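You operate a simulated robot arm through the tools that you are given. There is no shell and no other tool. Be economical: measure what you need, move in short steps, check, and stop when the job is done.

You are at the controls of a simulated robot arm. One attempt, no reset.

JOB
Put things in order on the top of the front bench. At the end: the yellow round tin stands on top of the grey big bung; the clear tall beaker (marked "PINK") from the top of the front bench stands where the white flask (marked "F4") stood; the green dye cup from the top of the front bench is on the brown slim carton; the white flask from the top of the front bench stands where the green dye cup stood; whatever was shut is shut again. Leave all else as you found it, and nothing knocked over. Set down upright: dye cup.

Only the result counts: the job must be done as asked and must still hold three seconds after the hand-in. Knocking over, shifting, dropping, spilling or breaking anything else fails it.

ROBOT AND FRAMES
A 7-joint arm with a two-finger parallel gripper, fixed in place. Base frame: the origin is at the foot of the arm, x ahead of it, y to its left, z up; the work surface is at about z = 0.76. Units: m, degrees, N and s.
With the tool pointing down near the work surface it reaches from about 0.2 to 0.68 m from the base axis. Its first joint turns from -66.0 to 66.0 degrees. Payload 2.4 kg.
The TCP is the grasp point between the finger pads, 0.03 m short of the fingertips. In the tool frame z runs along the fingers and y along their closing line. Largest opening 0.094 m; finger width 0.028, thickness 0.01; the body of the gripper, 0.05 by 0.096 m, starts 0.055 m behind the TCP.
Orientation is that of the tool frame in the base frame, as a unit quaternion [w, x, y, z]. With the fingers straight down and closing along the base's y, the tool's x points along the base's -x, its y along +y and its z along -z.

CONTROLS
- The arm moves only by the tool drive_tool. Its argument "series" is a list that holds one entry, the list of rows, each a list of 6 numbers: the shift along the tool's x, y, z in units of 50 mm (1.0 is 50 mm), then the turn, a rotation vector about the tool's x, y, z in units of 5 degrees (1.0 is 5 degrees). In form: [[[dx, dy, dz, wx, wy, wz], ...]]. A call has 1 to 12 rows; each row shifts and turns the commanded pose from where the row before left it, along the tool's axes as they then stand. "gripper" is the opening, from 0 (shut) to 1 (fully open), set as the call begins (left out, the last holds). A call with a number of a shift or a turn outside -1 to 1 is refused whole. Rows are played at 5 a second. More than 0.05 m and 8.6 degrees between two rows, or a gripper value outside its range, and nothing of the call is played. Where a pose cannot be reached the arm comes as near as it can. A force on the tool above 40 N (or 10 N above the force at the start of the call, whichever is more), or a blocked arm, ends the call early, and 0.2 s more pass. Each finger travels about 0.153 m/s and halts on what it meets, pressing with about 37 N; the grip force reading is that of the motor and also rises with nothing between the fingers. The clock runs only during rows and for 0.2 s after the last one: add rows that do not move to give the fingers time. The reply holds the time, the measured pose of the TCP, the force on the tool along the base axes, the opening and the grip force, in the units named above and with some noise, with the torque about the TCP (base axes, N m) and any sound that the robot's microphone picked up.
- Cameras (640 x 400 px; columns grow to the right, rows downward): "scene" is fixed at [0.0512, 0.4977, 1.4347]; the picture's right is [-0.50, -0.87, 0.00], its down [-0.58, 0.33, -0.74] and it looks along [0.64, -0.37, -0.67] (base axes); focal length 345 px, centre (320, 200). "wrist" rides on the gripper at [0.076, 0.014, -0.102] in the tool frame; the picture's right is [-0.18, 0.98, 0.00], its down [-0.75, -0.14, -0.64] and it looks along [-0.63, -0.12, 0.77] (tool axes); focal length 243 px, centre (320, 200). There is no depth. A picture from a camera that has moved, and an enlarged one, comes with that camera's place and axes in the base frame and with its lens.
- snapshot(camera): a new picture of that camera. No time passes.
- inspect(camera, box): a new picture of the part [left, top, right, bottom] of that camera's present view, enlarged. No time passes.
- finish_job(): hands the job in; it is judged then, once.

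Go step by step. Nothing tells you positions but the pictures and the camera data: compare them with the known pose of the tool, close in by small moves and look again before you grip or let go. The budget is 120 turns and 84 pictures, counting those below and the enlarged ones. Unless the task says otherwise, let go and move clear before handing in, and close with one line.

The tools are called after "Call:" as a command line: name --argument value ..., lists and objects as JSON in quotes. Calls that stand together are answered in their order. drive_tool: Moves the arm, as the interface text tells. Its arguments: {"type":"object","properties":{"series":{"type":"array"},"gripper":{"type":"number"}},"required":["series"]} The other tools are called the same way: snapshot (camera) takes a picture; inspect (camera, box) takes an enlarged picture of a part of a camera's view; finish_job () hands the job in.

At the start:

```text
clock: 0.0
ee_pos: [0.3497, 0.1322, 1.1717]
tool_rot: [0.001, 0.001, 1.0, 0.0]
ft_force: [0.1, 0.6, 0.2]
moment: [0.01, -0.02, 0.02]
gripper_width: 0.0941
finger_force: 0.0
```

scene: 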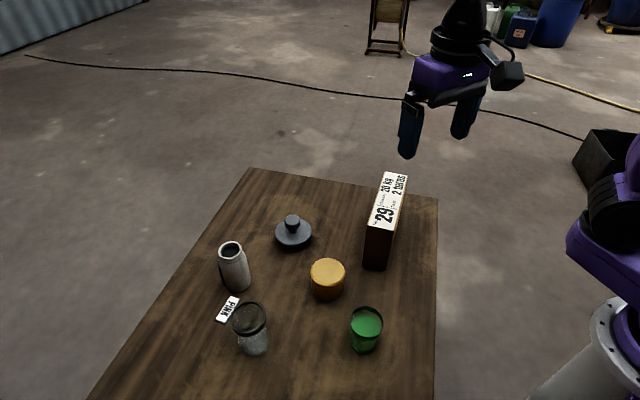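
wrist: 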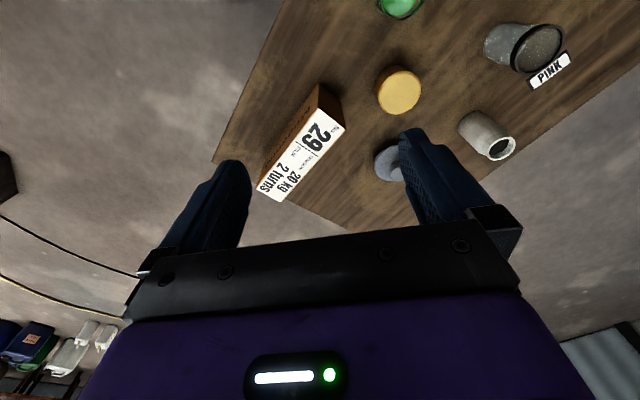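

I see a bench with a flask, beaker, cup, tin, bung and an upright carton. I'll enlarge the scene to locate them precisely.

Call:
inspect --camera "scene" --box '[200, 200, 320, 275]'

Call:
inspect --camera "scene" --box '[200, 285, 400, 400]'

Call:
inspect --camera "scene" --box '[300, 160, 460, 310]'

```text
5.33 times, centred on (260, 238) of scene
camera zoom: at [0.0512, 0.4977, 1.4347], right [-0.5, -0.87, 0.0], down [-0.58, 0.33, -0.74], along [0.64, -0.37, -0.67], focal length 1838 px, centre (640, 0)
```

zoom: 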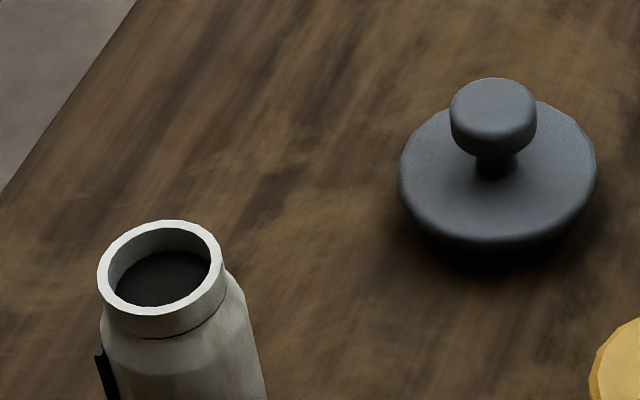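

```text
3.20 times, centred on (300, 342) of scene
camera zoom: at [0.0512, 0.4977, 1.4347], right [-0.5, -0.87, 0.0], down [-0.58, 0.33, -0.74], along [0.64, -0.37, -0.67], focal length 1103 px, centre (384, -256)
```

zoom: 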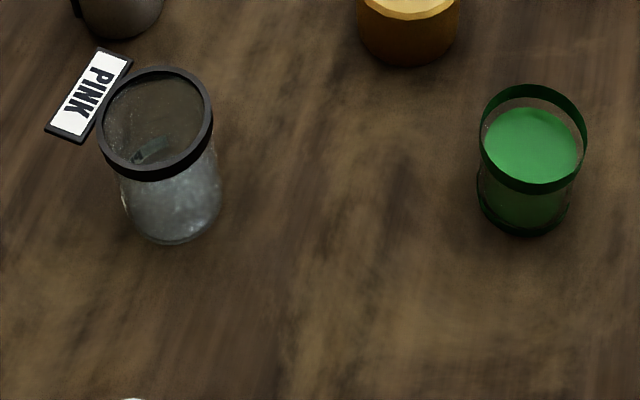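

```text
2.67 times, centred on (380, 235) of scene
camera zoom: at [0.0512, 0.4977, 1.4347], right [-0.5, -0.87, 0.0], down [-0.58, 0.33, -0.74], along [0.64, -0.37, -0.67], focal length 919 px, centre (160, 107)
```

zoom: 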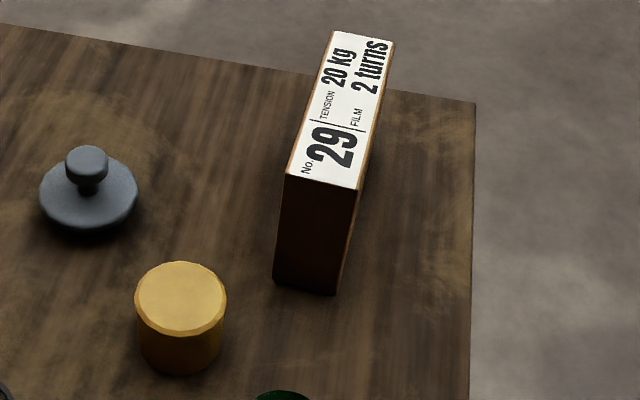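

I take the cup to be near (0.282, 0.262), the flask (0.54, 0.43), the beaker (0.385, 0.453), the tin (0.428, 0.26), the bung (0.605, 0.257), and the carton top centre (0.487, 0.058, 0.898). Next I hover above the cup and look.

Call:
drive_tool --series '[[[0.272, 0.52, 0.688, 0, 0, 0], [0.272, 0.52, 0.688, 0, 0, 0], [0.272, 0.52, 0.688, 0, 0, 0], [0.272, 0.52, 0.688, 0, 0, 0], [0.272, 0.52, 0.688, 0, 0, 0], [0, 0, 0, 0, 0, 0]]]' --gripper 1

Call:
snapshot --camera "wrist"

Call:
snapshot --camera "scene"

```text
clock: 1.4
ee_pos: [0.281, 0.2627, 0.9991]
tool_rot: [0.0, 0.001, 1.0, 0.0]
ft_force: [0.7, 0.1, 0.2]
moment: [0.0, -0.04, 0.01]
gripper_width: 0.0941
finger_force: 0.0
```

```text
78 pictures are left
camera wrist: at [0.2052, 0.276, 1.1018], right [0.19, 0.98, 0.0], down [0.75, -0.14, 0.64], along [0.63, -0.12, -0.77], focal length 243 px, centre (320, 200)
```

wrist: 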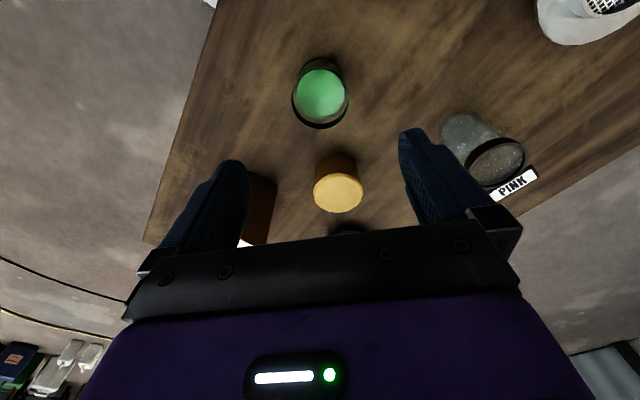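

```text
77 pictures are left
```

scene: 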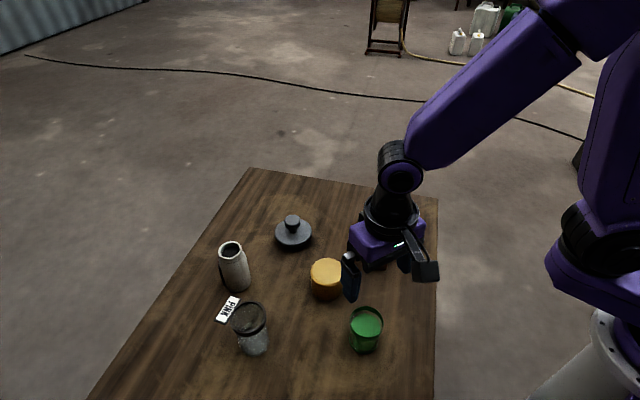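

The wrist view confirms the cup and the tin. I enlarge the beaker and the item at the right edge.

Call:
inspect --camera "wrist" --box '[420, 90, 580, 210]'

Call:
inspect --camera "wrist" --box '[500, 0, 640, 80]'

Call:
inspect --camera "wrist" --box '[270, 40, 390, 140]'

```text
3.33 times, centred on (500, 150) of wrist
camera zoom: at [0.2052, 0.276, 1.1018], right [0.19, 0.98, 0.0], down [0.75, -0.14, 0.64], along [0.63, -0.12, -0.77], focal length 809 px, centre (-280, 367)
```

zoom: 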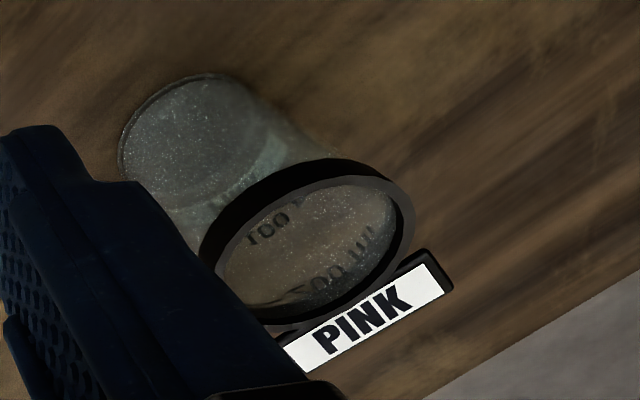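

```text
4.57 times, centred on (570, 40) of wrist
camera zoom: at [0.2052, 0.276, 1.1018], right [0.19, 0.98, 0.0], down [0.75, -0.14, 0.64], along [0.63, -0.12, -0.77], focal length 1109 px, centre (-823, 931)
```

zoom: 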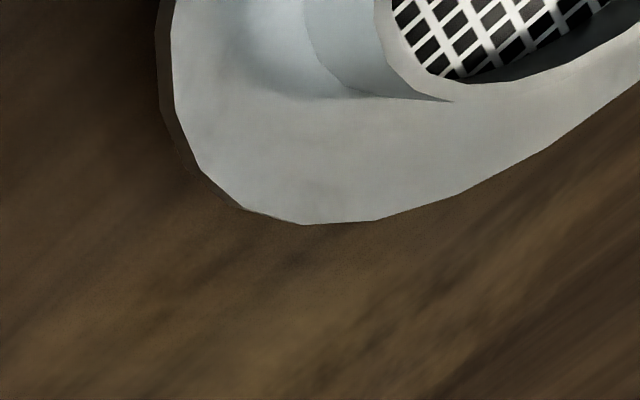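

```text
4.00 times, centred on (330, 90) of wrist
camera zoom: at [0.2052, 0.276, 1.1018], right [0.19, 0.98, 0.0], down [0.75, -0.14, 0.64], along [0.63, -0.12, -0.77], focal length 970 px, centre (280, 640)
```

zoom: 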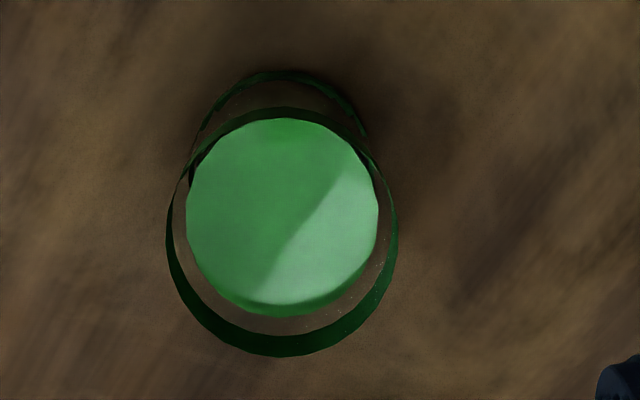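

The PINK tag is fixed to the beaker's rim, and another item stands at about (0.29, 0.58) which I must avoid. I lower over the cup.

Call:
drive_tool --series '[[[0, 0, 0.92, 0, 0, 0], [0, 0, 0.92, 0, 0, 0], [0, 0, 0.92, 0, 0, 0], [0, 0, 0.46, 0, 0, 0], [0, 0, 0.46, 0, 0, 0], [0, 0, 0, 0, 0, 0]]]'

Call:
snapshot --camera "wrist"

Call:
inspect --camera "scene" --box '[300, 240, 460, 380]'

```text
clock: 2.8
ee_pos: [0.2826, 0.2622, 0.8152]
tool_rot: [0.001, 0.001, 1.0, 0.001]
ft_force: [-0.2, 0.3, 0.1]
moment: [-0.02, 0.01, -0.03]
gripper_width: 0.094
finger_force: 0.0
```

```text
73 pictures are left
camera wrist: at [0.206, 0.2752, 0.9188], right [0.19, 0.98, 0.0], down [0.75, -0.14, 0.64], along [0.63, -0.12, -0.77], focal length 243 px, centre (320, 200)
```

wrist: 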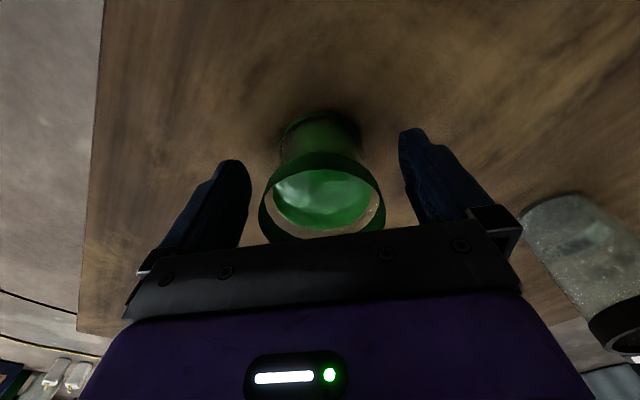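

```text
2.86 times, centred on (380, 310) of scene
camera zoom: at [0.0512, 0.4977, 1.4347], right [-0.5, -0.87, 0.0], down [-0.58, 0.33, -0.74], along [0.64, -0.37, -0.67], focal length 985 px, centre (149, -114)
```

zoom: 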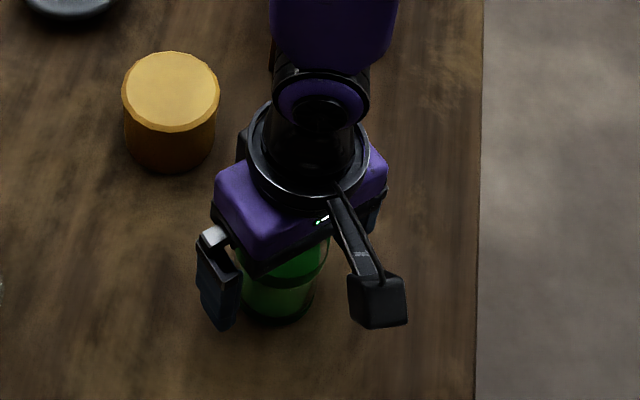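

The size of the rim in three views puts it nearer z = 0.825, with the cup at about (0.289, 0.257). I shift slightly and close gently.

Call:
drive_tool --series '[[[-0.14, -0.1, 0, 0, 0, 0], [0, 0, 0, 0, 0, 0]]]'

Call:
inspect --camera "wrist" --box '[200, 80, 440, 260]'

```text
clock: 3.4
ee_pos: [0.2892, 0.2566, 0.8165]
tool_rot: [0.0, 0.001, 1.0, 0.0]
ft_force: [-0.4, 0.2, -0.1]
moment: [-0.02, -0.01, -0.01]
gripper_width: 0.094
finger_force: 0.2
```

```text
2.22 times, centred on (320, 170) of wrist
camera zoom: at [0.2132, 0.2699, 0.9189], right [0.19, 0.98, 0.0], down [0.75, -0.14, 0.64], along [0.63, -0.12, -0.77], focal length 539 px, centre (320, 267)
```

zoom: 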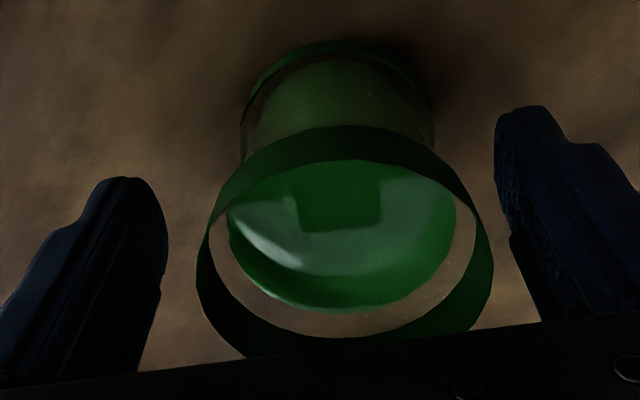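

Projecting the tool point suggests the cup is at about (0.286, 0.261). I recentre and close.

Call:
drive_tool --series '[[[0.06, 0.1, 0, 0, 0, 0], [0, 0, 0, 0, 0, 0]]]'

Call:
drive_tool --series '[[[0, 0, 0, 0, 0, 0], [0, 0, 0, 0, 0, 0]]]' --gripper 0.72

Call:
inspect --camera "wrist" --box '[200, 80, 440, 260]'

```text
clock: 4.0
ee_pos: [0.2866, 0.2627, 0.8161]
tool_rot: [0.001, 0.001, 1.0, 0.0]
ft_force: [-0.7, 0.6, 1.0]
moment: [-0.01, -0.01, -0.02]
gripper_width: 0.0941
finger_force: 0.1
```

```text
clock: 4.6
ee_pos: [0.2853, 0.262, 0.8177]
tool_rot: [0.0, 0.001, 1.0, 0.0]
ft_force: [0.3, 0.3, 0.6]
moment: [0.02, -0.02, -0.01]
gripper_width: 0.0676
finger_force: 0.1
```

```text
2.22 times, centred on (320, 170) of wrist
camera zoom: at [0.2102, 0.2749, 0.9188], right [0.19, 0.98, 0.0], down [0.75, -0.14, 0.64], along [0.63, -0.12, -0.77], focal length 539 px, centre (320, 267)
```

zoom: 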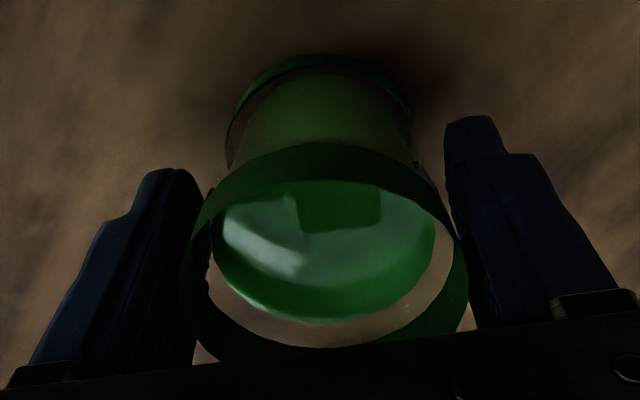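

The fingers are centred on the cup. I close a bit further to grip.

Call:
drive_tool --series '[[[0, 0, 0, 0, 0, 0], [0, 0, 0, 0, 0, 0], [0, 0, 0, 0, 0, 0]]]' --gripper 0.6

```text
clock: 5.4
ee_pos: [0.2861, 0.2611, 0.816]
tool_rot: [0.0, 0.001, 1.0, 0.0]
ft_force: [0.4, -0.2, 1.3]
moment: [0.1, 0.01, 0.02]
gripper_width: 0.0638
finger_force: 37.6
```

The cup is held at 0.064 wide. I lift it gently.

Call:
drive_tool --series '[[[0, 0, -0.1, 0, 0, 0], [0, 0, -0.2, 0, 0, 0], [0, 0, -0.4, 0, 0, 0], [0, 0, -0.6, 0, 0, 0], [0, 0, -0.6, 0, 0, 0], [0, 0, -0.6, 0, 0, 0], [0, 0, -0.6, 0, 0, 0], [0, 0, -0.5, 0, 0, 0], [0, 0, -0.3, 0, 0, 0], [0, 0, -0.1, 0, 0, 0], [0, 0, 0, 0, 0, 0]]]'

Call:
snapshot --camera "scene"

Call:
snapshot --camera "wrist"

```text
clock: 7.8
ee_pos: [0.2869, 0.2622, 1.0164]
tool_rot: [-0.001, 0.001, 1.0, -0.001]
ft_force: [-0.5, -0.4, -2.3]
moment: [-0.01, 0.0, 0.0]
gripper_width: 0.0637
finger_force: 37.0
```

```text
69 pictures are left
```

scene: 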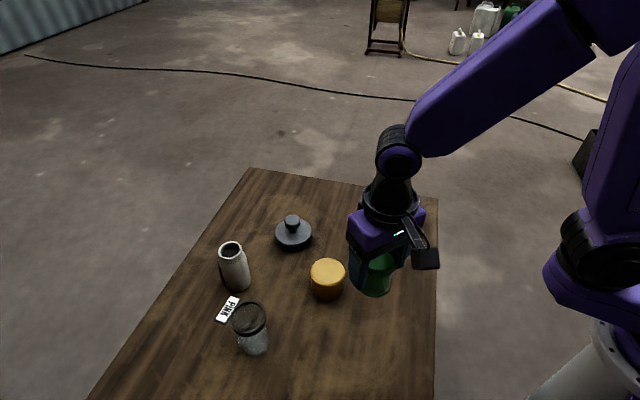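

```text
68 pictures are left
camera wrist: at [0.2104, 0.2758, 1.1188], right [0.19, 0.98, 0.0], down [0.75, -0.14, 0.64], along [0.63, -0.12, -0.77], focal length 243 px, centre (320, 200)
```

wrist: 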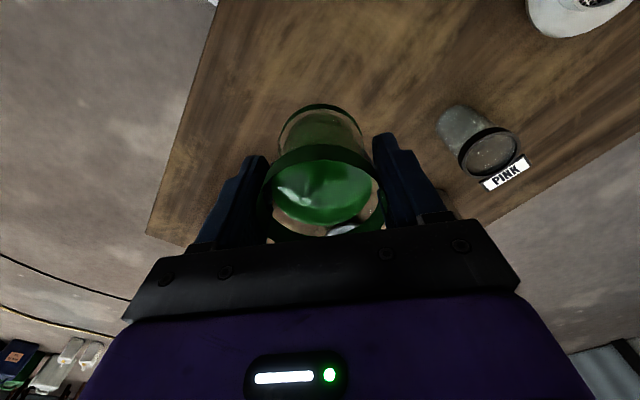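

The cup is held level with no spill. I carry it over the carton top at height.

Call:
drive_tool --series '[[[-0.16, -0.16, 0, 0, 0, 0], [-0.32, -0.32, 0, 0, 0, 0], [-0.44, -0.45, 0, 0, 0, 0], [-0.48, -0.49, 0, 0, 0, 0], [-0.48, -0.49, 0, 0, 0, 0], [-0.48, -0.49, 0, 0, 0, 0], [-0.48, -0.49, 0, 0, 0, 0], [-0.44, -0.45, 0, 0, 0, 0], [-0.36, -0.37, 0, 0, 0, 0], [-0.24, -0.25, 0, 0, 0, 0], [-0.12, -0.12, 0, 0, 0, 0], [0, 0, 0, 0, 0, 0]]]'

Call:
snapshot --camera "wrist"

Call:
inspect --camera "scene" --box '[320, 130, 460, 290]'

```text
clock: 10.4
ee_pos: [0.4863, 0.0574, 1.0159]
tool_rot: [0.0, 0.0, 1.0, 0.0]
ft_force: [0.2, 0.5, -1.8]
moment: [0.03, 0.01, 0.0]
gripper_width: 0.0632
finger_force: 37.1
```

```text
67 pictures are left
camera wrist: at [0.4099, 0.07, 1.1186], right [0.19, 0.98, 0.0], down [0.75, -0.14, 0.64], along [0.63, -0.12, -0.77], focal length 243 px, centre (320, 200)
```

wrist: 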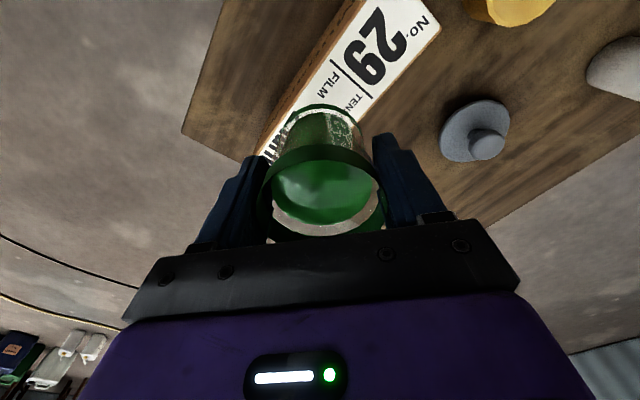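

```text
2.50 times, centred on (390, 210) of scene
camera zoom: at [0.0512, 0.4977, 1.4347], right [-0.5, -0.87, 0.0], down [-0.58, 0.33, -0.74], along [0.64, -0.37, -0.67], focal length 862 px, centre (145, 175)
```

zoom: 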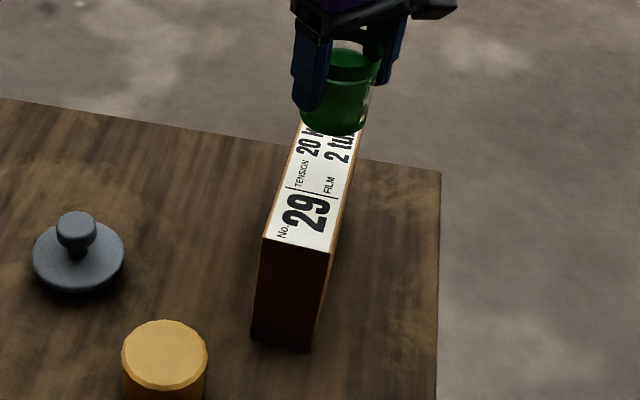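

I need the carton's edges more accurately, so I enlarge the wrist view.

Call:
inspect --camera "wrist" --box '[240, 0, 460, 170]'

Call:
inspect --camera "scene" --box '[360, 140, 430, 240]'

```text
2.35 times, centred on (350, 85) of wrist
camera zoom: at [0.4099, 0.07, 1.1186], right [0.19, 0.98, 0.0], down [0.75, -0.14, 0.64], along [0.63, -0.12, -0.77], focal length 571 px, centre (249, 471)
```

zoom: 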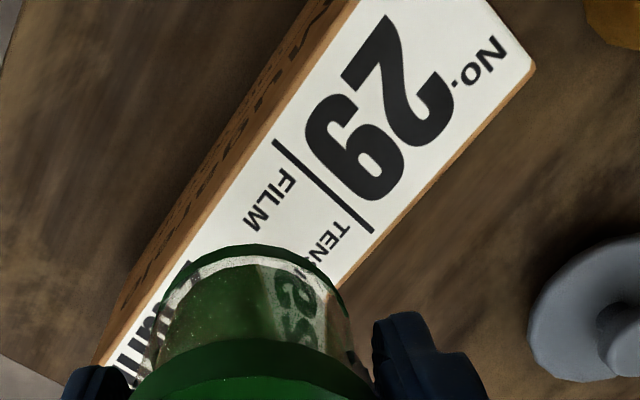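

```text
4.00 times, centred on (395, 190) of scene
camera zoom: at [0.0512, 0.4977, 1.4347], right [-0.5, -0.87, 0.0], down [-0.58, 0.33, -0.74], along [0.64, -0.37, -0.67], focal length 1379 px, centre (20, 240)
```

zoom: 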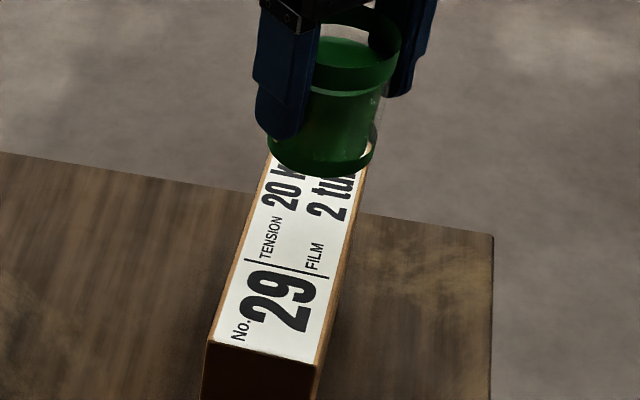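

The wrist view puts the carton centreline about 6 mm further along +x+y. I correct and lower to just above the top.

Call:
drive_tool --series '[[[-0.1, 0.09, 0, 0, 0, 0], [0, 0, 0.25, 0, 0, 0], [0, 0, 0.4, 0, 0, 0], [0, 0, 0.3, 0, 0, 0], [0, 0, 0.1, 0, 0, 0], [0, 0, 0, 0, 0, 0]]]'

Call:
snapshot --camera "wrist"

Call:
inspect --camera "scene" --box '[360, 140, 430, 240]'

```text
clock: 11.8
ee_pos: [0.4903, 0.0617, 0.9628]
tool_rot: [0.0, 0.001, 1.0, 0.001]
ft_force: [0.2, -0.7, -1.7]
moment: [-0.02, 0.06, 0.02]
gripper_width: 0.0633
finger_force: 36.9
```

```text
63 pictures are left
camera wrist: at [0.4149, 0.0754, 1.0656], right [0.19, 0.98, 0.0], down [0.75, -0.14, 0.64], along [0.63, -0.12, -0.77], focal length 243 px, centre (320, 200)
```

wrist: 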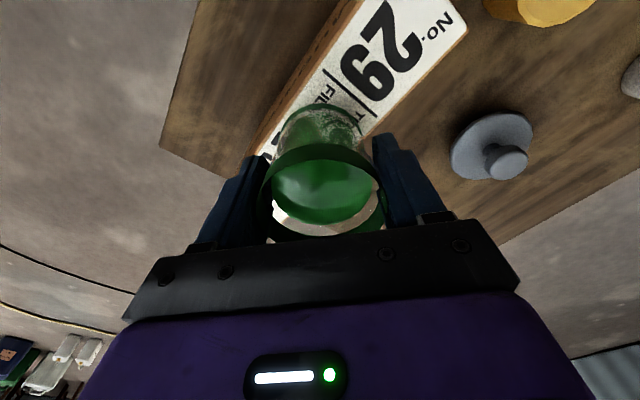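

```text
4.00 times, centred on (395, 190) of scene
camera zoom: at [0.0512, 0.4977, 1.4347], right [-0.5, -0.87, 0.0], down [-0.58, 0.33, -0.74], along [0.64, -0.37, -0.67], focal length 1379 px, centre (20, 240)
```

zoom: 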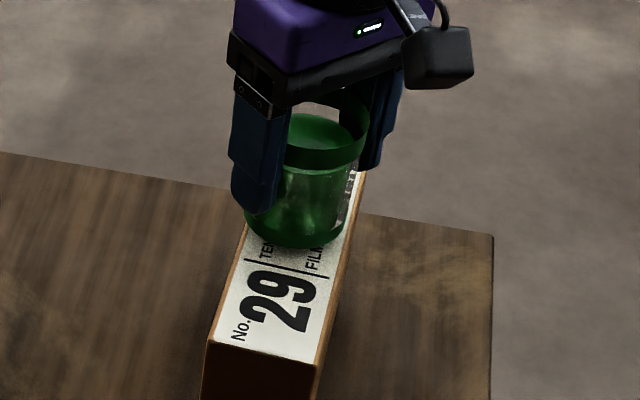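

The cup is centred across the carton, about 8 mm above. I lower slowly until it touches.

Call:
drive_tool --series '[[[0, 0, 0.04, 0, 0, 0], [0, 0, 0.04, 0, 0, 0], [0, 0, 0.03, 0, 0, 0], [0, 0, 0.03, 0, 0, 0], [0, 0, 0, 0, 0, 0]]]'

```text
clock: 13.0
ee_pos: [0.4907, 0.062, 0.9556]
tool_rot: [0.0, 0.001, 1.0, 0.001]
ft_force: [0.2, 0.4, -1.7]
moment: [0.0, -0.01, 0.0]
gripper_width: 0.0632
finger_force: 37.0
```

Call:
drive_tool --series '[[[0, 0, 0.02, 0, 0, 0], [0, 0, 0.02, 0, 0, 0], [0, 0, 0, 0, 0, 0]]]'

Call:
inspect --camera "scene" --box '[360, 140, 430, 240]'

```text
clock: 13.8
ee_pos: [0.4939, 0.0612, 0.9554]
tool_rot: [0.003, 0.001, 1.0, 0.0]
ft_force: [2.6, 0.5, 15.2]
moment: [0.03, -0.13, 0.07]
gripper_width: 0.0623
finger_force: 37.3
```

```text
4.00 times, centred on (395, 190) of scene
camera zoom: at [0.051, 0.4977, 1.4347], right [-0.5, -0.87, 0.0], down [-0.58, 0.33, -0.74], along [0.64, -0.37, -0.67], focal length 1379 px, centre (20, 240)
```

zoom: 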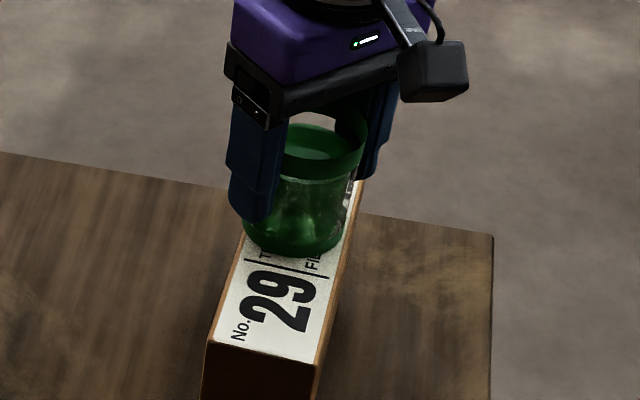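

Contact is made. I ease up 1 mm and open the gripper.

Call:
drive_tool --series '[[[0, 0, -0.02, 0, 0, 0], [0, 0, 0, 0, 0, 0]]]'

Call:
drive_tool --series '[[[0, 0, 0, 0, 0, 0], [0, 0, 0, 0, 0, 0]]]' --gripper 0.75

Call:
inspect --camera "scene" --box '[360, 140, 430, 240]'

Call:
inspect --camera "wrist" --box '[200, 0, 480, 250]'

```text
clock: 14.4
ee_pos: [0.4908, 0.0616, 0.9555]
tool_rot: [0.0, 0.001, 1.0, -0.001]
ft_force: [3.5, 0.3, 5.2]
moment: [0.04, -0.39, -0.01]
gripper_width: 0.0623
finger_force: 37.0
```

```text
clock: 15.0
ee_pos: [0.4905, 0.0635, 0.9554]
tool_rot: [0.0, 0.001, 1.0, 0.0]
ft_force: [0.6, 0.0, -0.6]
moment: [-0.05, -0.03, -0.02]
gripper_width: 0.0703
finger_force: 0.0
```

```text
4.00 times, centred on (395, 190) of scene
camera zoom: at [0.0512, 0.4977, 1.4347], right [-0.5, -0.87, 0.0], down [-0.58, 0.33, -0.74], along [0.64, -0.37, -0.67], focal length 1379 px, centre (20, 240)
```

zoom: 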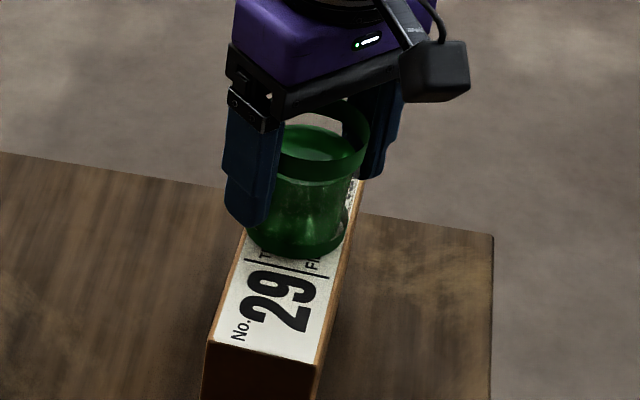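

```text
1.60 times, centred on (340, 125) of wrist
camera zoom: at [0.4147, 0.0753, 1.0583], right [0.19, 0.98, 0.0], down [0.75, -0.14, 0.64], along [0.63, -0.12, -0.77], focal length 388 px, centre (288, 320)
```

zoom: 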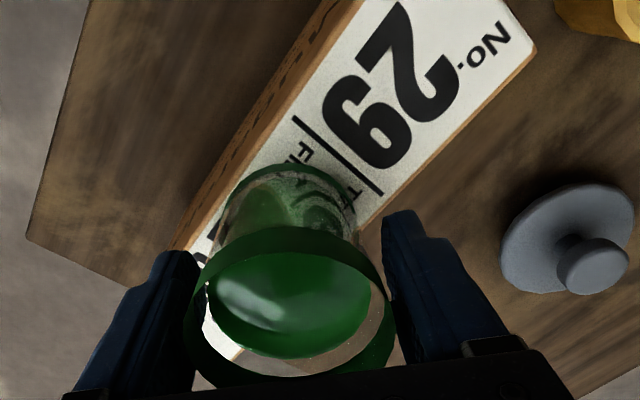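

The cup stands on the carton. I open fully and rise.

Call:
drive_tool --series '[[[0, 0, 0, 0, 0, 0], [0, 0, -0.5, 0, 0, 0], [0, 0, -1, 0, 0, 0], [0, 0, -1, 0, 0, 0], [0, 0, -0.5, 0, 0, 0]]]' --gripper 1

Call:
inspect --camera "scene" --box '[360, 140, 430, 240]'

Call:
snapshot --camera "wrist"

```text
clock: 16.2
ee_pos: [0.4904, 0.0639, 1.1067]
tool_rot: [-0.002, 0.0, 1.0, 0.0]
ft_force: [-0.8, 0.2, 0.4]
moment: [0.0, 0.02, -0.01]
gripper_width: 0.094
finger_force: 0.0
```

```text
4.00 times, centred on (395, 190) of scene
camera zoom: at [0.0512, 0.4977, 1.4347], right [-0.5, -0.87, 0.0], down [-0.58, 0.33, -0.74], along [0.64, -0.37, -0.67], focal length 1379 px, centre (20, 240)
```

zoom: 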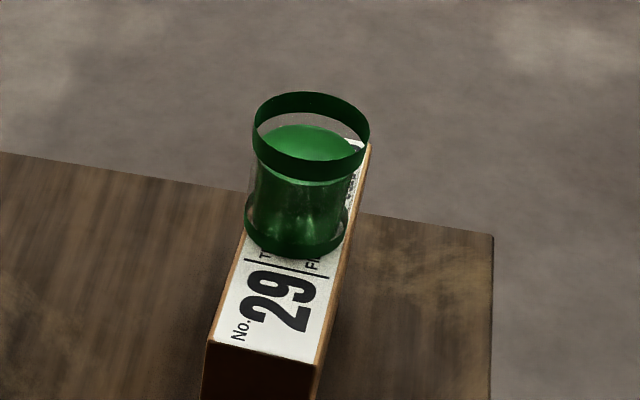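

```text
57 pictures are left
camera wrist: at [0.4153, 0.0761, 1.2088], right [0.19, 0.98, 0.0], down [0.75, -0.14, 0.64], along [0.63, -0.12, -0.77], focal length 243 px, centre (320, 200)
```

wrist: 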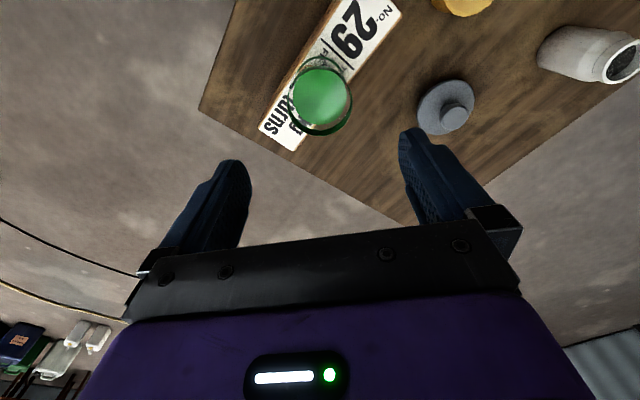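

The cup is done. Next is the flask: I move toward it and turn the tool so that the fingers close tangentially, clear of its tag.

Call:
drive_tool --series '[[[0.0, 0.92, 0, 0, 0, 0], [0.0, 0.92, 0, 0, 0, 0], [0.0, 0.92, 0, 0, 0, 0], [0.0, 0.92, 0, 0, 0, 0], [0.0, 0.92, 0, 0, 0, 0], [0.0, 0.92, 0, 0, 0, 0], [0, 0.92, 0, 0, 0, 0]]]'

Call:
drive_tool --series '[[[0, 0, 0, 0, 0, -0.96], [0, 0, 0, 0, 0, -0.96], [0, 0, 0, 0, 0, -0.96], [0, 0, 0, 0, 0, -0.96], [0, 0, 0, 0, 0, -0.96], [0, 0, 0, 0, 0, -0.96], [0, 0, 0, 0, 0, -0.97], [0, 0, 0, 0, 0, -0.97], [0, 0, 0, 0, 0, 0]]]'

Call:
snapshot --camera "wrist"

```text
clock: 17.8
ee_pos: [0.4922, 0.3843, 1.1059]
tool_rot: [0.0, 0.002, 1.0, 0.0]
ft_force: [0.5, 0.4, -0.5]
moment: [-0.01, 0.0, 0.03]
gripper_width: 0.0939
finger_force: 0.1
```

```text
clock: 19.8
ee_pos: [0.4905, 0.3845, 1.104]
tool_rot: [0.0, -0.33, 0.944, -0.001]
ft_force: [-1.2, -0.1, -0.6]
moment: [0.02, 0.0, -0.01]
gripper_width: 0.094
finger_force: 0.1
```

```text
56 pictures are left
camera wrist: at [0.423, 0.3468, 1.2085], right [-0.47, 0.88, 0.0], down [0.68, 0.36, 0.64], along [0.57, 0.3, -0.77], focal length 243 px, centre (320, 200)
```

wrist: 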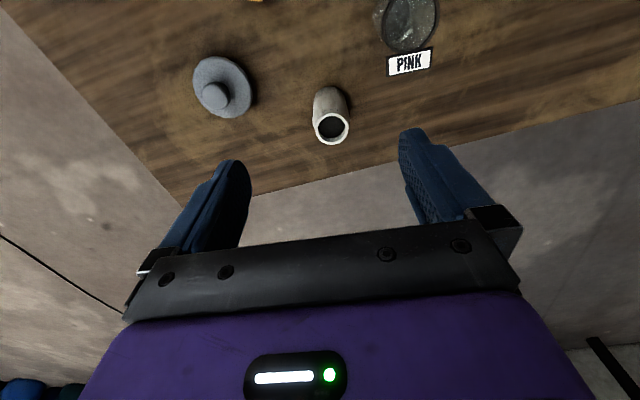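

Call:
inspect --camera "wrist" --box '[280, 60, 390, 160]'

Call:
inspect --camera "scene" --box '[200, 230, 270, 300]'

```text
4.00 times, centred on (335, 110) of wrist
camera zoom: at [0.423, 0.3468, 1.2085], right [-0.47, 0.88, 0.0], down [0.68, 0.36, 0.64], along [0.57, 0.3, -0.77], focal length 970 px, centre (260, 560)
```

zoom: 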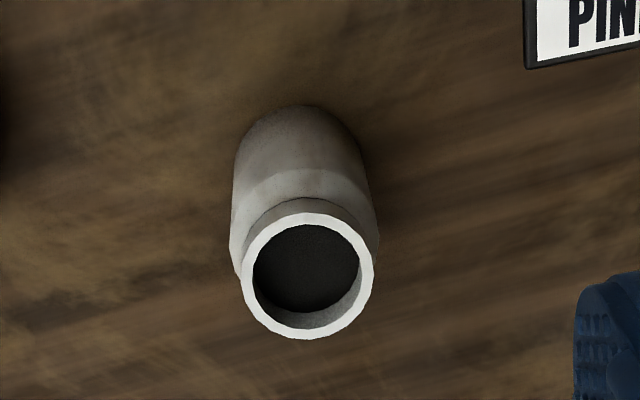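

```text
5.71 times, centred on (235, 265) of scene
camera zoom: at [0.0512, 0.4977, 1.4347], right [-0.5, -0.87, 0.0], down [-0.58, 0.33, -0.74], along [0.64, -0.37, -0.67], focal length 1970 px, centre (806, -171)
```

zoom: 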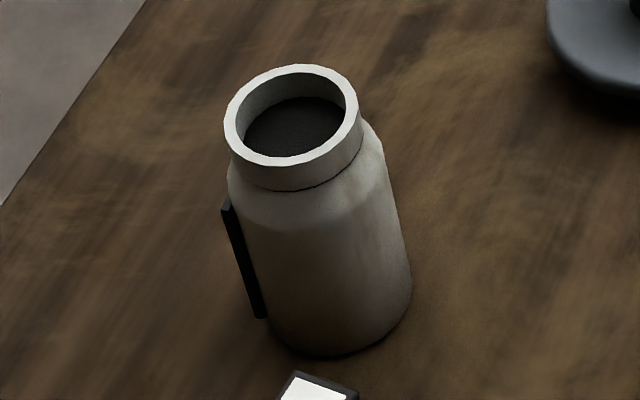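

The flask is at about (0.541, 0.429), radius 0.69, which is near the reach limit. I go above it and test the reach.

Call:
drive_tool --series '[[[-0.67, 0.03, 0, 0, 0, 0], [-0.67, 0.04, 0, 0, 0, 0], [0, 0, 0.7, 0, 0, 0], [0, 0, 0.7, 0, 0, 0], [0, 0, 0.7, 0, 0, 0], [0, 0, 0.4, 0, 0, 0], [0, 0, 0, 0, 0, 0]]]'

Call:
snapshot --camera "wrist"

Call:
snapshot --camera "scene"

```text
clock: 21.4
ee_pos: [0.5236, 0.4109, 0.98]
tool_rot: [0.0, -0.329, 0.944, 0.0]
ft_force: [0.1, -0.5, 0.2]
moment: [0.01, 0.0, -0.02]
gripper_width: 0.0939
finger_force: 0.0
out of reach, approached as far as the arm can: row 2
```

```text
53 pictures are left
camera wrist: at [0.4544, 0.3743, 1.0824], right [-0.47, 0.88, 0.0], down [0.68, 0.36, 0.64], along [0.57, 0.3, -0.77], focal length 243 px, centre (320, 200)
```

wrist: 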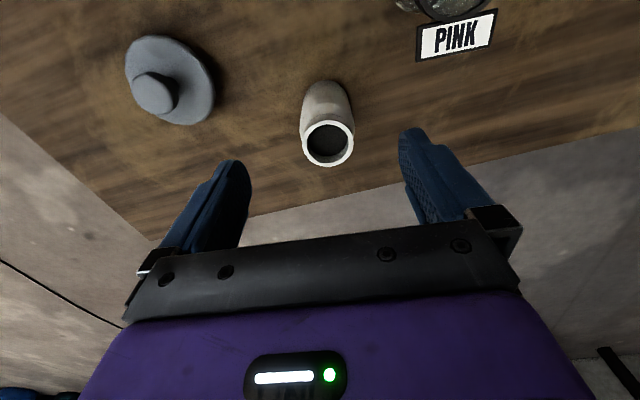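

```text
52 pictures are left
```

scene: 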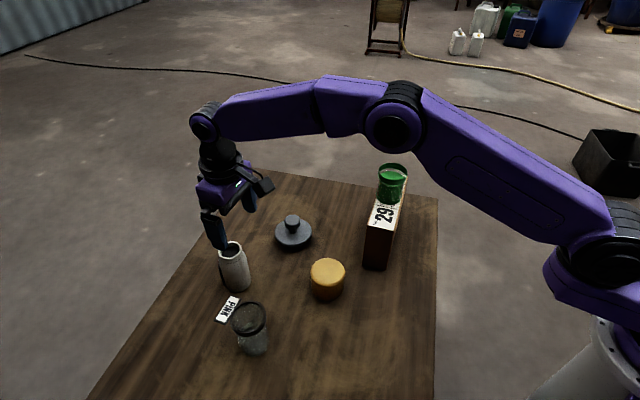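

Call:
drive_tool --series '[[[0, 0.06, 0.6, 0, 0, 0], [0, 0, 0.7, 0, 0, 0], [0, 0, 0.6, 0, 0, 0], [0, 0, 0.5, 0, 0, 0], [0, 0, 0.2, 0, 0, 0], [0, 0, 0, 0, 0, 0]]]'

Call:
drive_tool --series '[[[-0.2, 0, 0, 0, 0, 0], [-0.2, 0, 0, 0, 0, 0], [0, 0, 0, 0, 0, 0]]]'

Call:
snapshot --camera "wrist"

```text
clock: 22.8
ee_pos: [0.5199, 0.4146, 0.8513]
tool_rot: [0.0, -0.329, 0.944, 0.001]
ft_force: [0.1, 0.2, -0.2]
moment: [0.0, 0.0, -0.04]
gripper_width: 0.0939
finger_force: 0.0
```

```text
clock: 23.6
ee_pos: [0.5357, 0.4263, 0.8502]
tool_rot: [0.0, -0.329, 0.944, 0.0]
ft_force: [0.0, 0.4, 0.2]
moment: [-0.02, -0.03, 0.01]
gripper_width: 0.094
finger_force: 0.0
```

```text
51 pictures are left
camera wrist: at [0.4685, 0.3888, 0.9525], right [-0.47, 0.88, 0.0], down [0.68, 0.36, 0.64], along [0.57, 0.3, -0.77], focal length 243 px, centre (320, 200)
```

wrist: 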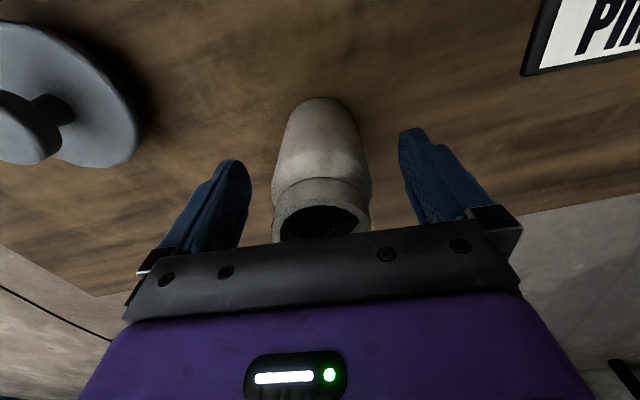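

The flask sits between the fingers, about 4 mm further out. I nudge out and close.

Call:
drive_tool --series '[[[-0.09, 0, 0.06, 0, 0, 0], [0, 0, 0, 0, 0, 0]]]'

Call:
drive_tool --series '[[[0, 0, 0, 0, 0, 0], [0, 0, 0, 0, 0, 0]]]' --gripper 0.63

Call:
inspect --camera "wrist" --box '[220, 90, 420, 250]'

```text
clock: 24.2
ee_pos: [0.54, 0.428, 0.8472]
tool_rot: [0.0, -0.329, 0.944, -0.001]
ft_force: [-0.4, -0.7, -0.8]
moment: [-0.02, 0.02, -0.03]
gripper_width: 0.094
finger_force: 0.1
```

```text
clock: 24.8
ee_pos: [0.5412, 0.4281, 0.847]
tool_rot: [0.0, -0.329, 0.944, 0.0]
ft_force: [0.2, -0.5, -0.1]
moment: [0.01, 0.0, -0.02]
gripper_width: 0.0602
finger_force: 11.6
```

```text
2.50 times, centred on (320, 170) of wrist
camera zoom: at [0.472, 0.3918, 0.9498], right [-0.47, 0.88, 0.0], down [0.68, 0.36, 0.64], along [0.57, 0.3, -0.77], focal length 606 px, centre (320, 275)
```

zoom: 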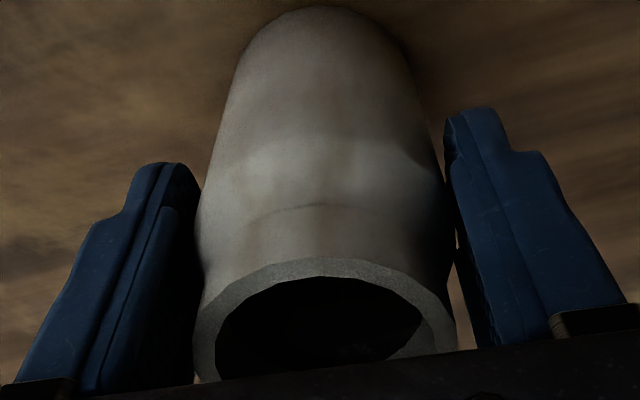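

Well centred. I grip the flask and lift it slightly.

Call:
drive_tool --series '[[[0, 0, 0, 0, 0, 0], [0, 0, 0, 0, 0, 0], [0, 0, 0, 0, 0, 0]]]' --gripper 0.5

Call:
drive_tool --series '[[[0, 0, -0.1, 0, 0, 0], [0, 0, -0.2, 0, 0, 0], [0, 0, -0.3, 0, 0, 0], [0, 0, 0, 0, 0, 0]]]'

Call:
inspect --camera "scene" --box '[180, 180, 300, 330]'

```text
clock: 25.6
ee_pos: [0.5395, 0.43, 0.8475]
tool_rot: [0.0, -0.329, 0.944, 0.0]
ft_force: [-0.2, 0.3, -0.7]
moment: [-0.02, 0.02, -0.02]
gripper_width: 0.0595
finger_force: 37.3
```

```text
clock: 26.6
ee_pos: [0.5407, 0.4293, 0.8773]
tool_rot: [-0.001, -0.329, 0.944, 0.0]
ft_force: [-0.2, 0.4, 0.3]
moment: [0.0, -0.03, -0.01]
gripper_width: 0.0593
finger_force: 37.2
```

```text
2.67 times, centred on (240, 255) of scene
camera zoom: at [0.0512, 0.4977, 1.4347], right [-0.5, -0.87, 0.0], down [-0.58, 0.33, -0.74], along [0.64, -0.37, -0.67], focal length 919 px, centre (533, 53)
```

zoom: 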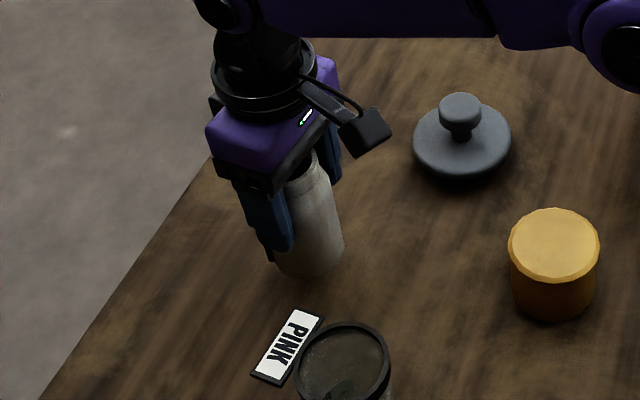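

The flask is lifted. I raise it and carry it to above the former cup place, (0.286, 0.262).

Call:
drive_tool --series '[[[0.1, 0, -0.3, 0, 0, 0], [0.3, 0, -0.5, 0, 0, 0], [0.3, 0, -0.5, 0, 0, 0], [0.3, 0, -0.5, 0, 0, 0], [0.2, 0, -0.3, 0, 0, 0], [0, 0, 0, 0, 0, 0]]]'

Call:
drive_tool --series '[[[0.2, 0.02, 0, 0, 0, 0], [0.4, 0.05, 0, 0, 0, 0], [0.55, 0.06, 0, 0, 0, 0], [0.6, 0.07, 0, 0, 0, 0], [0.6, 0.07, 0, 0, 0, 0], [0.6, 0.07, 0, 0, 0, 0], [0.6, 0.07, 0, 0, 0, 0], [0.55, 0.06, 0, 0, 0, 0], [0.4, 0.05, 0, 0, 0, 0], [0.25, 0.03, 0, 0, 0, 0], [0.13, 0.01, 0, 0, 0, 0], [0, 0, 0, 0, 0, 0]]]'

Call:
snapshot --camera "scene"

Call:
snapshot --camera "wrist"

```text
clock: 28.0
ee_pos: [0.4927, 0.3917, 0.9829]
tool_rot: [0.0, -0.329, 0.944, 0.0]
ft_force: [-0.1, 0.9, -0.4]
moment: [-0.01, 0.0, 0.03]
gripper_width: 0.0594
finger_force: 37.2
```

```text
clock: 30.6
ee_pos: [0.2841, 0.2609, 0.9804]
tool_rot: [0.001, -0.329, 0.944, 0.0]
ft_force: [1.0, -0.7, -0.7]
moment: [-0.01, 0.03, -0.02]
gripper_width: 0.0593
finger_force: 37.0
```

```text
48 pictures are left
```

scene: 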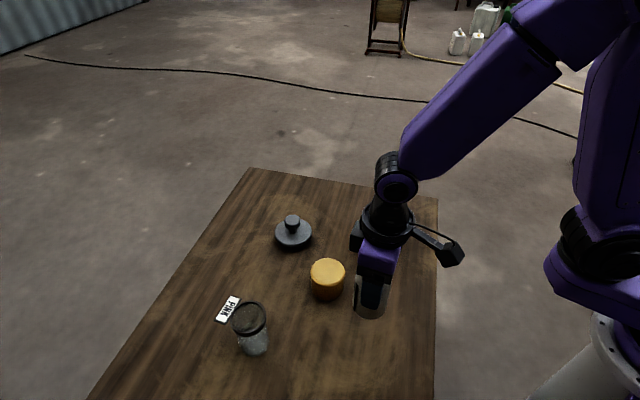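

```text
47 pictures are left
camera wrist: at [0.216, 0.2248, 1.0843], right [-0.47, 0.88, 0.0], down [0.68, 0.36, 0.64], along [0.57, 0.3, -0.77], focal length 243 px, centre (320, 200)
```

wrist: 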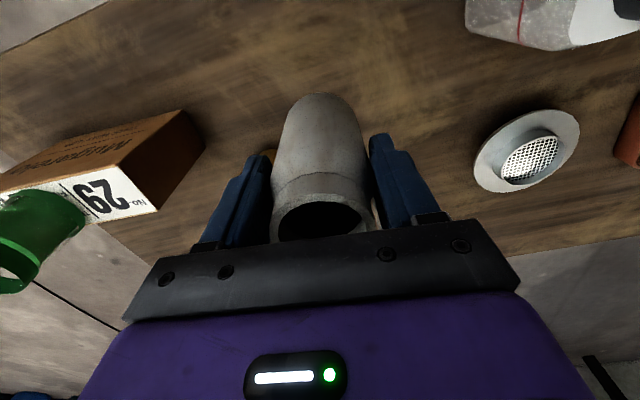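

Over the old cup spot, with nothing in the way. I lower the flask.

Call:
drive_tool --series '[[[-0.04, 0, 0.3, 0, 0, 0], [0, 0, 0.5, 0, 0, 0], [0, 0, 0.6, 0, 0, 0], [0, 0, 0.6, 0, 0, 0], [0, 0, 0.4, 0, 0, 0], [0, 0, 0.14, 0, 0, 0], [0, 0, 0.04, 0, 0, 0], [0, 0, 0, 0, 0, 0]]]'

Call:
drive_tool --series '[[[0, 0, 0.03, 0, 0, 0], [0, 0, 0.03, 0, 0, 0], [0, 0, 0, 0, 0, 0]]]'

```text
clock: 32.4
ee_pos: [0.2864, 0.2644, 0.8526]
tool_rot: [0.001, -0.329, 0.944, 0.0]
ft_force: [-0.2, 0.4, -0.2]
moment: [0.0, 0.03, -0.01]
gripper_width: 0.0596
finger_force: 37.4
```

```text
clock: 33.2
ee_pos: [0.2861, 0.2626, 0.8508]
tool_rot: [0.0, -0.329, 0.944, 0.0]
ft_force: [0.7, 0.5, -0.4]
moment: [0.02, -0.02, 0.0]
gripper_width: 0.0596
finger_force: 36.6
```

Call:
drive_tool --series '[[[0, 0, 0.03, 0, 0, 0], [0, 0, 0.03, 0, 0, 0], [0, 0, 0.02, 0, 0, 0], [0, 0, 0, 0, 0, 0]]]'

```text
clock: 34.2
ee_pos: [0.2864, 0.2641, 0.846]
tool_rot: [0.001, -0.329, 0.944, 0.0]
ft_force: [-1.8, -2.5, 28.8]
moment: [-0.06, 0.05, -0.02]
gripper_width: 0.0597
finger_force: 37.0
```

Contact is firm. I ease up and release.

Call:
drive_tool --series '[[[0, 0, -0.03, 0, 0, 0], [0, 0, 0, 0, 0, 0]]]'

Call:
drive_tool --series '[[[0, 0, 0, 0, 0, 0], [0, 0, 0, 0, 0, 0]]]' --gripper 0.72

Call:
drive_tool --series '[[[0, 0, 0, 0, 0, 0], [0, 0, 0, 0, 0, 0], [0, 0, -0.5, 0, 0, 0], [0, 0, -1, 0, 0, 0], [0, 0, -1, 0, 0, 0], [0, 0, -1, 0, 0, 0], [0, 0, -0.8, 0, 0, 0], [0, 0, 0, 0, 0, 0]]]' --gripper 1

Call:
snapshot --camera "scene"

Call:
snapshot --camera "wrist"

```text
clock: 34.8
ee_pos: [0.286, 0.2633, 0.8473]
tool_rot: [0.0, -0.329, 0.944, 0.0]
ft_force: [-0.2, -0.2, -0.6]
moment: [0.0, 0.01, 0.01]
gripper_width: 0.0595
finger_force: 37.1
```

```text
clock: 35.4
ee_pos: [0.286, 0.2637, 0.8479]
tool_rot: [0.0, -0.329, 0.944, 0.0]
ft_force: [-0.1, -0.2, 0.7]
moment: [0.01, -0.02, -0.01]
gripper_width: 0.0676
finger_force: 0.0
```

```text
clock: 37.2
ee_pos: [0.2867, 0.2635, 1.063]
tool_rot: [0.001, -0.329, 0.944, 0.0]
ft_force: [0.4, -0.8, 0.6]
moment: [-0.02, 0.0, -0.01]
gripper_width: 0.0942
finger_force: 0.0
```

```text
46 pictures are left
```

scene: 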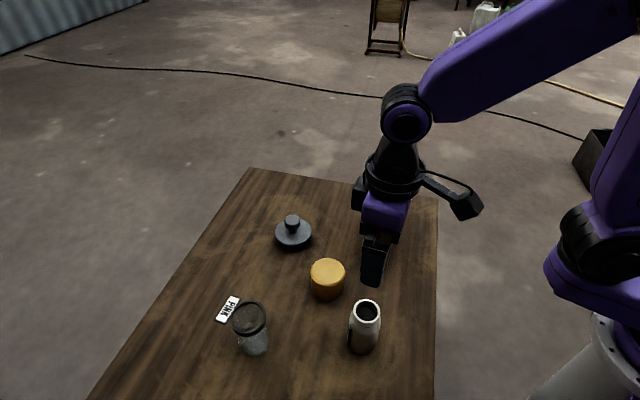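

```text
45 pictures are left
camera wrist: at [0.2179, 0.2262, 1.1663], right [-0.47, 0.88, 0.0], down [0.68, 0.36, 0.64], along [0.57, 0.3, -0.77], focal length 243 px, centre (320, 200)
```

wrist: 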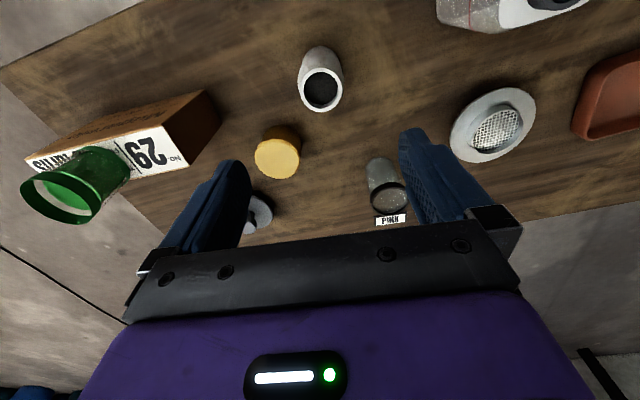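

The flask stands at the cup's old place. Now I approach the beaker.

Call:
drive_tool --series '[[[-0.67, 0.34, 0, 0, 0, 0], [-0.67, 0.34, 0, 0, 0, 0], [-0.67, 0.34, 0, 0, 0, 0], [-0.67, 0.34, 0, 0, 0, 0], [0, 0, 0, 0, 0, 0]]]'

Call:
snapshot --camera "wrist"

```text
clock: 38.4
ee_pos: [0.3494, 0.4009, 1.065]
tool_rot: [0.001, -0.329, 0.944, 0.0]
ft_force: [-0.1, -0.7, -0.4]
moment: [0.01, -0.01, -0.01]
gripper_width: 0.094
finger_force: 0.1
```

```text
44 pictures are left
camera wrist: at [0.2814, 0.3634, 1.1671], right [-0.47, 0.88, 0.0], down [0.68, 0.36, 0.64], along [0.57, 0.3, -0.77], focal length 243 px, centre (320, 200)
```

wrist: 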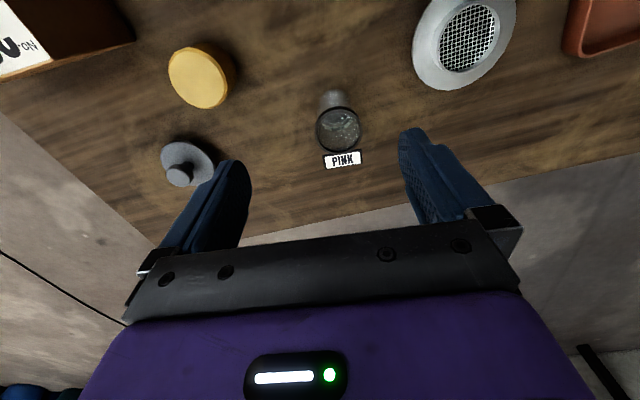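

Call:
inspect --camera "wrist" --box '[290, 80, 390, 180]'

```text
4.00 times, centred on (340, 130) of wrist
camera zoom: at [0.2814, 0.3634, 1.1671], right [-0.47, 0.88, 0.0], down [0.68, 0.36, 0.64], along [0.57, 0.3, -0.77], focal length 970 px, centre (240, 480)
```

zoom: 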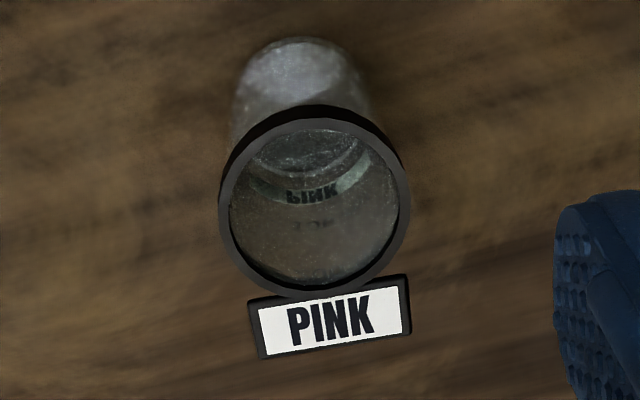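

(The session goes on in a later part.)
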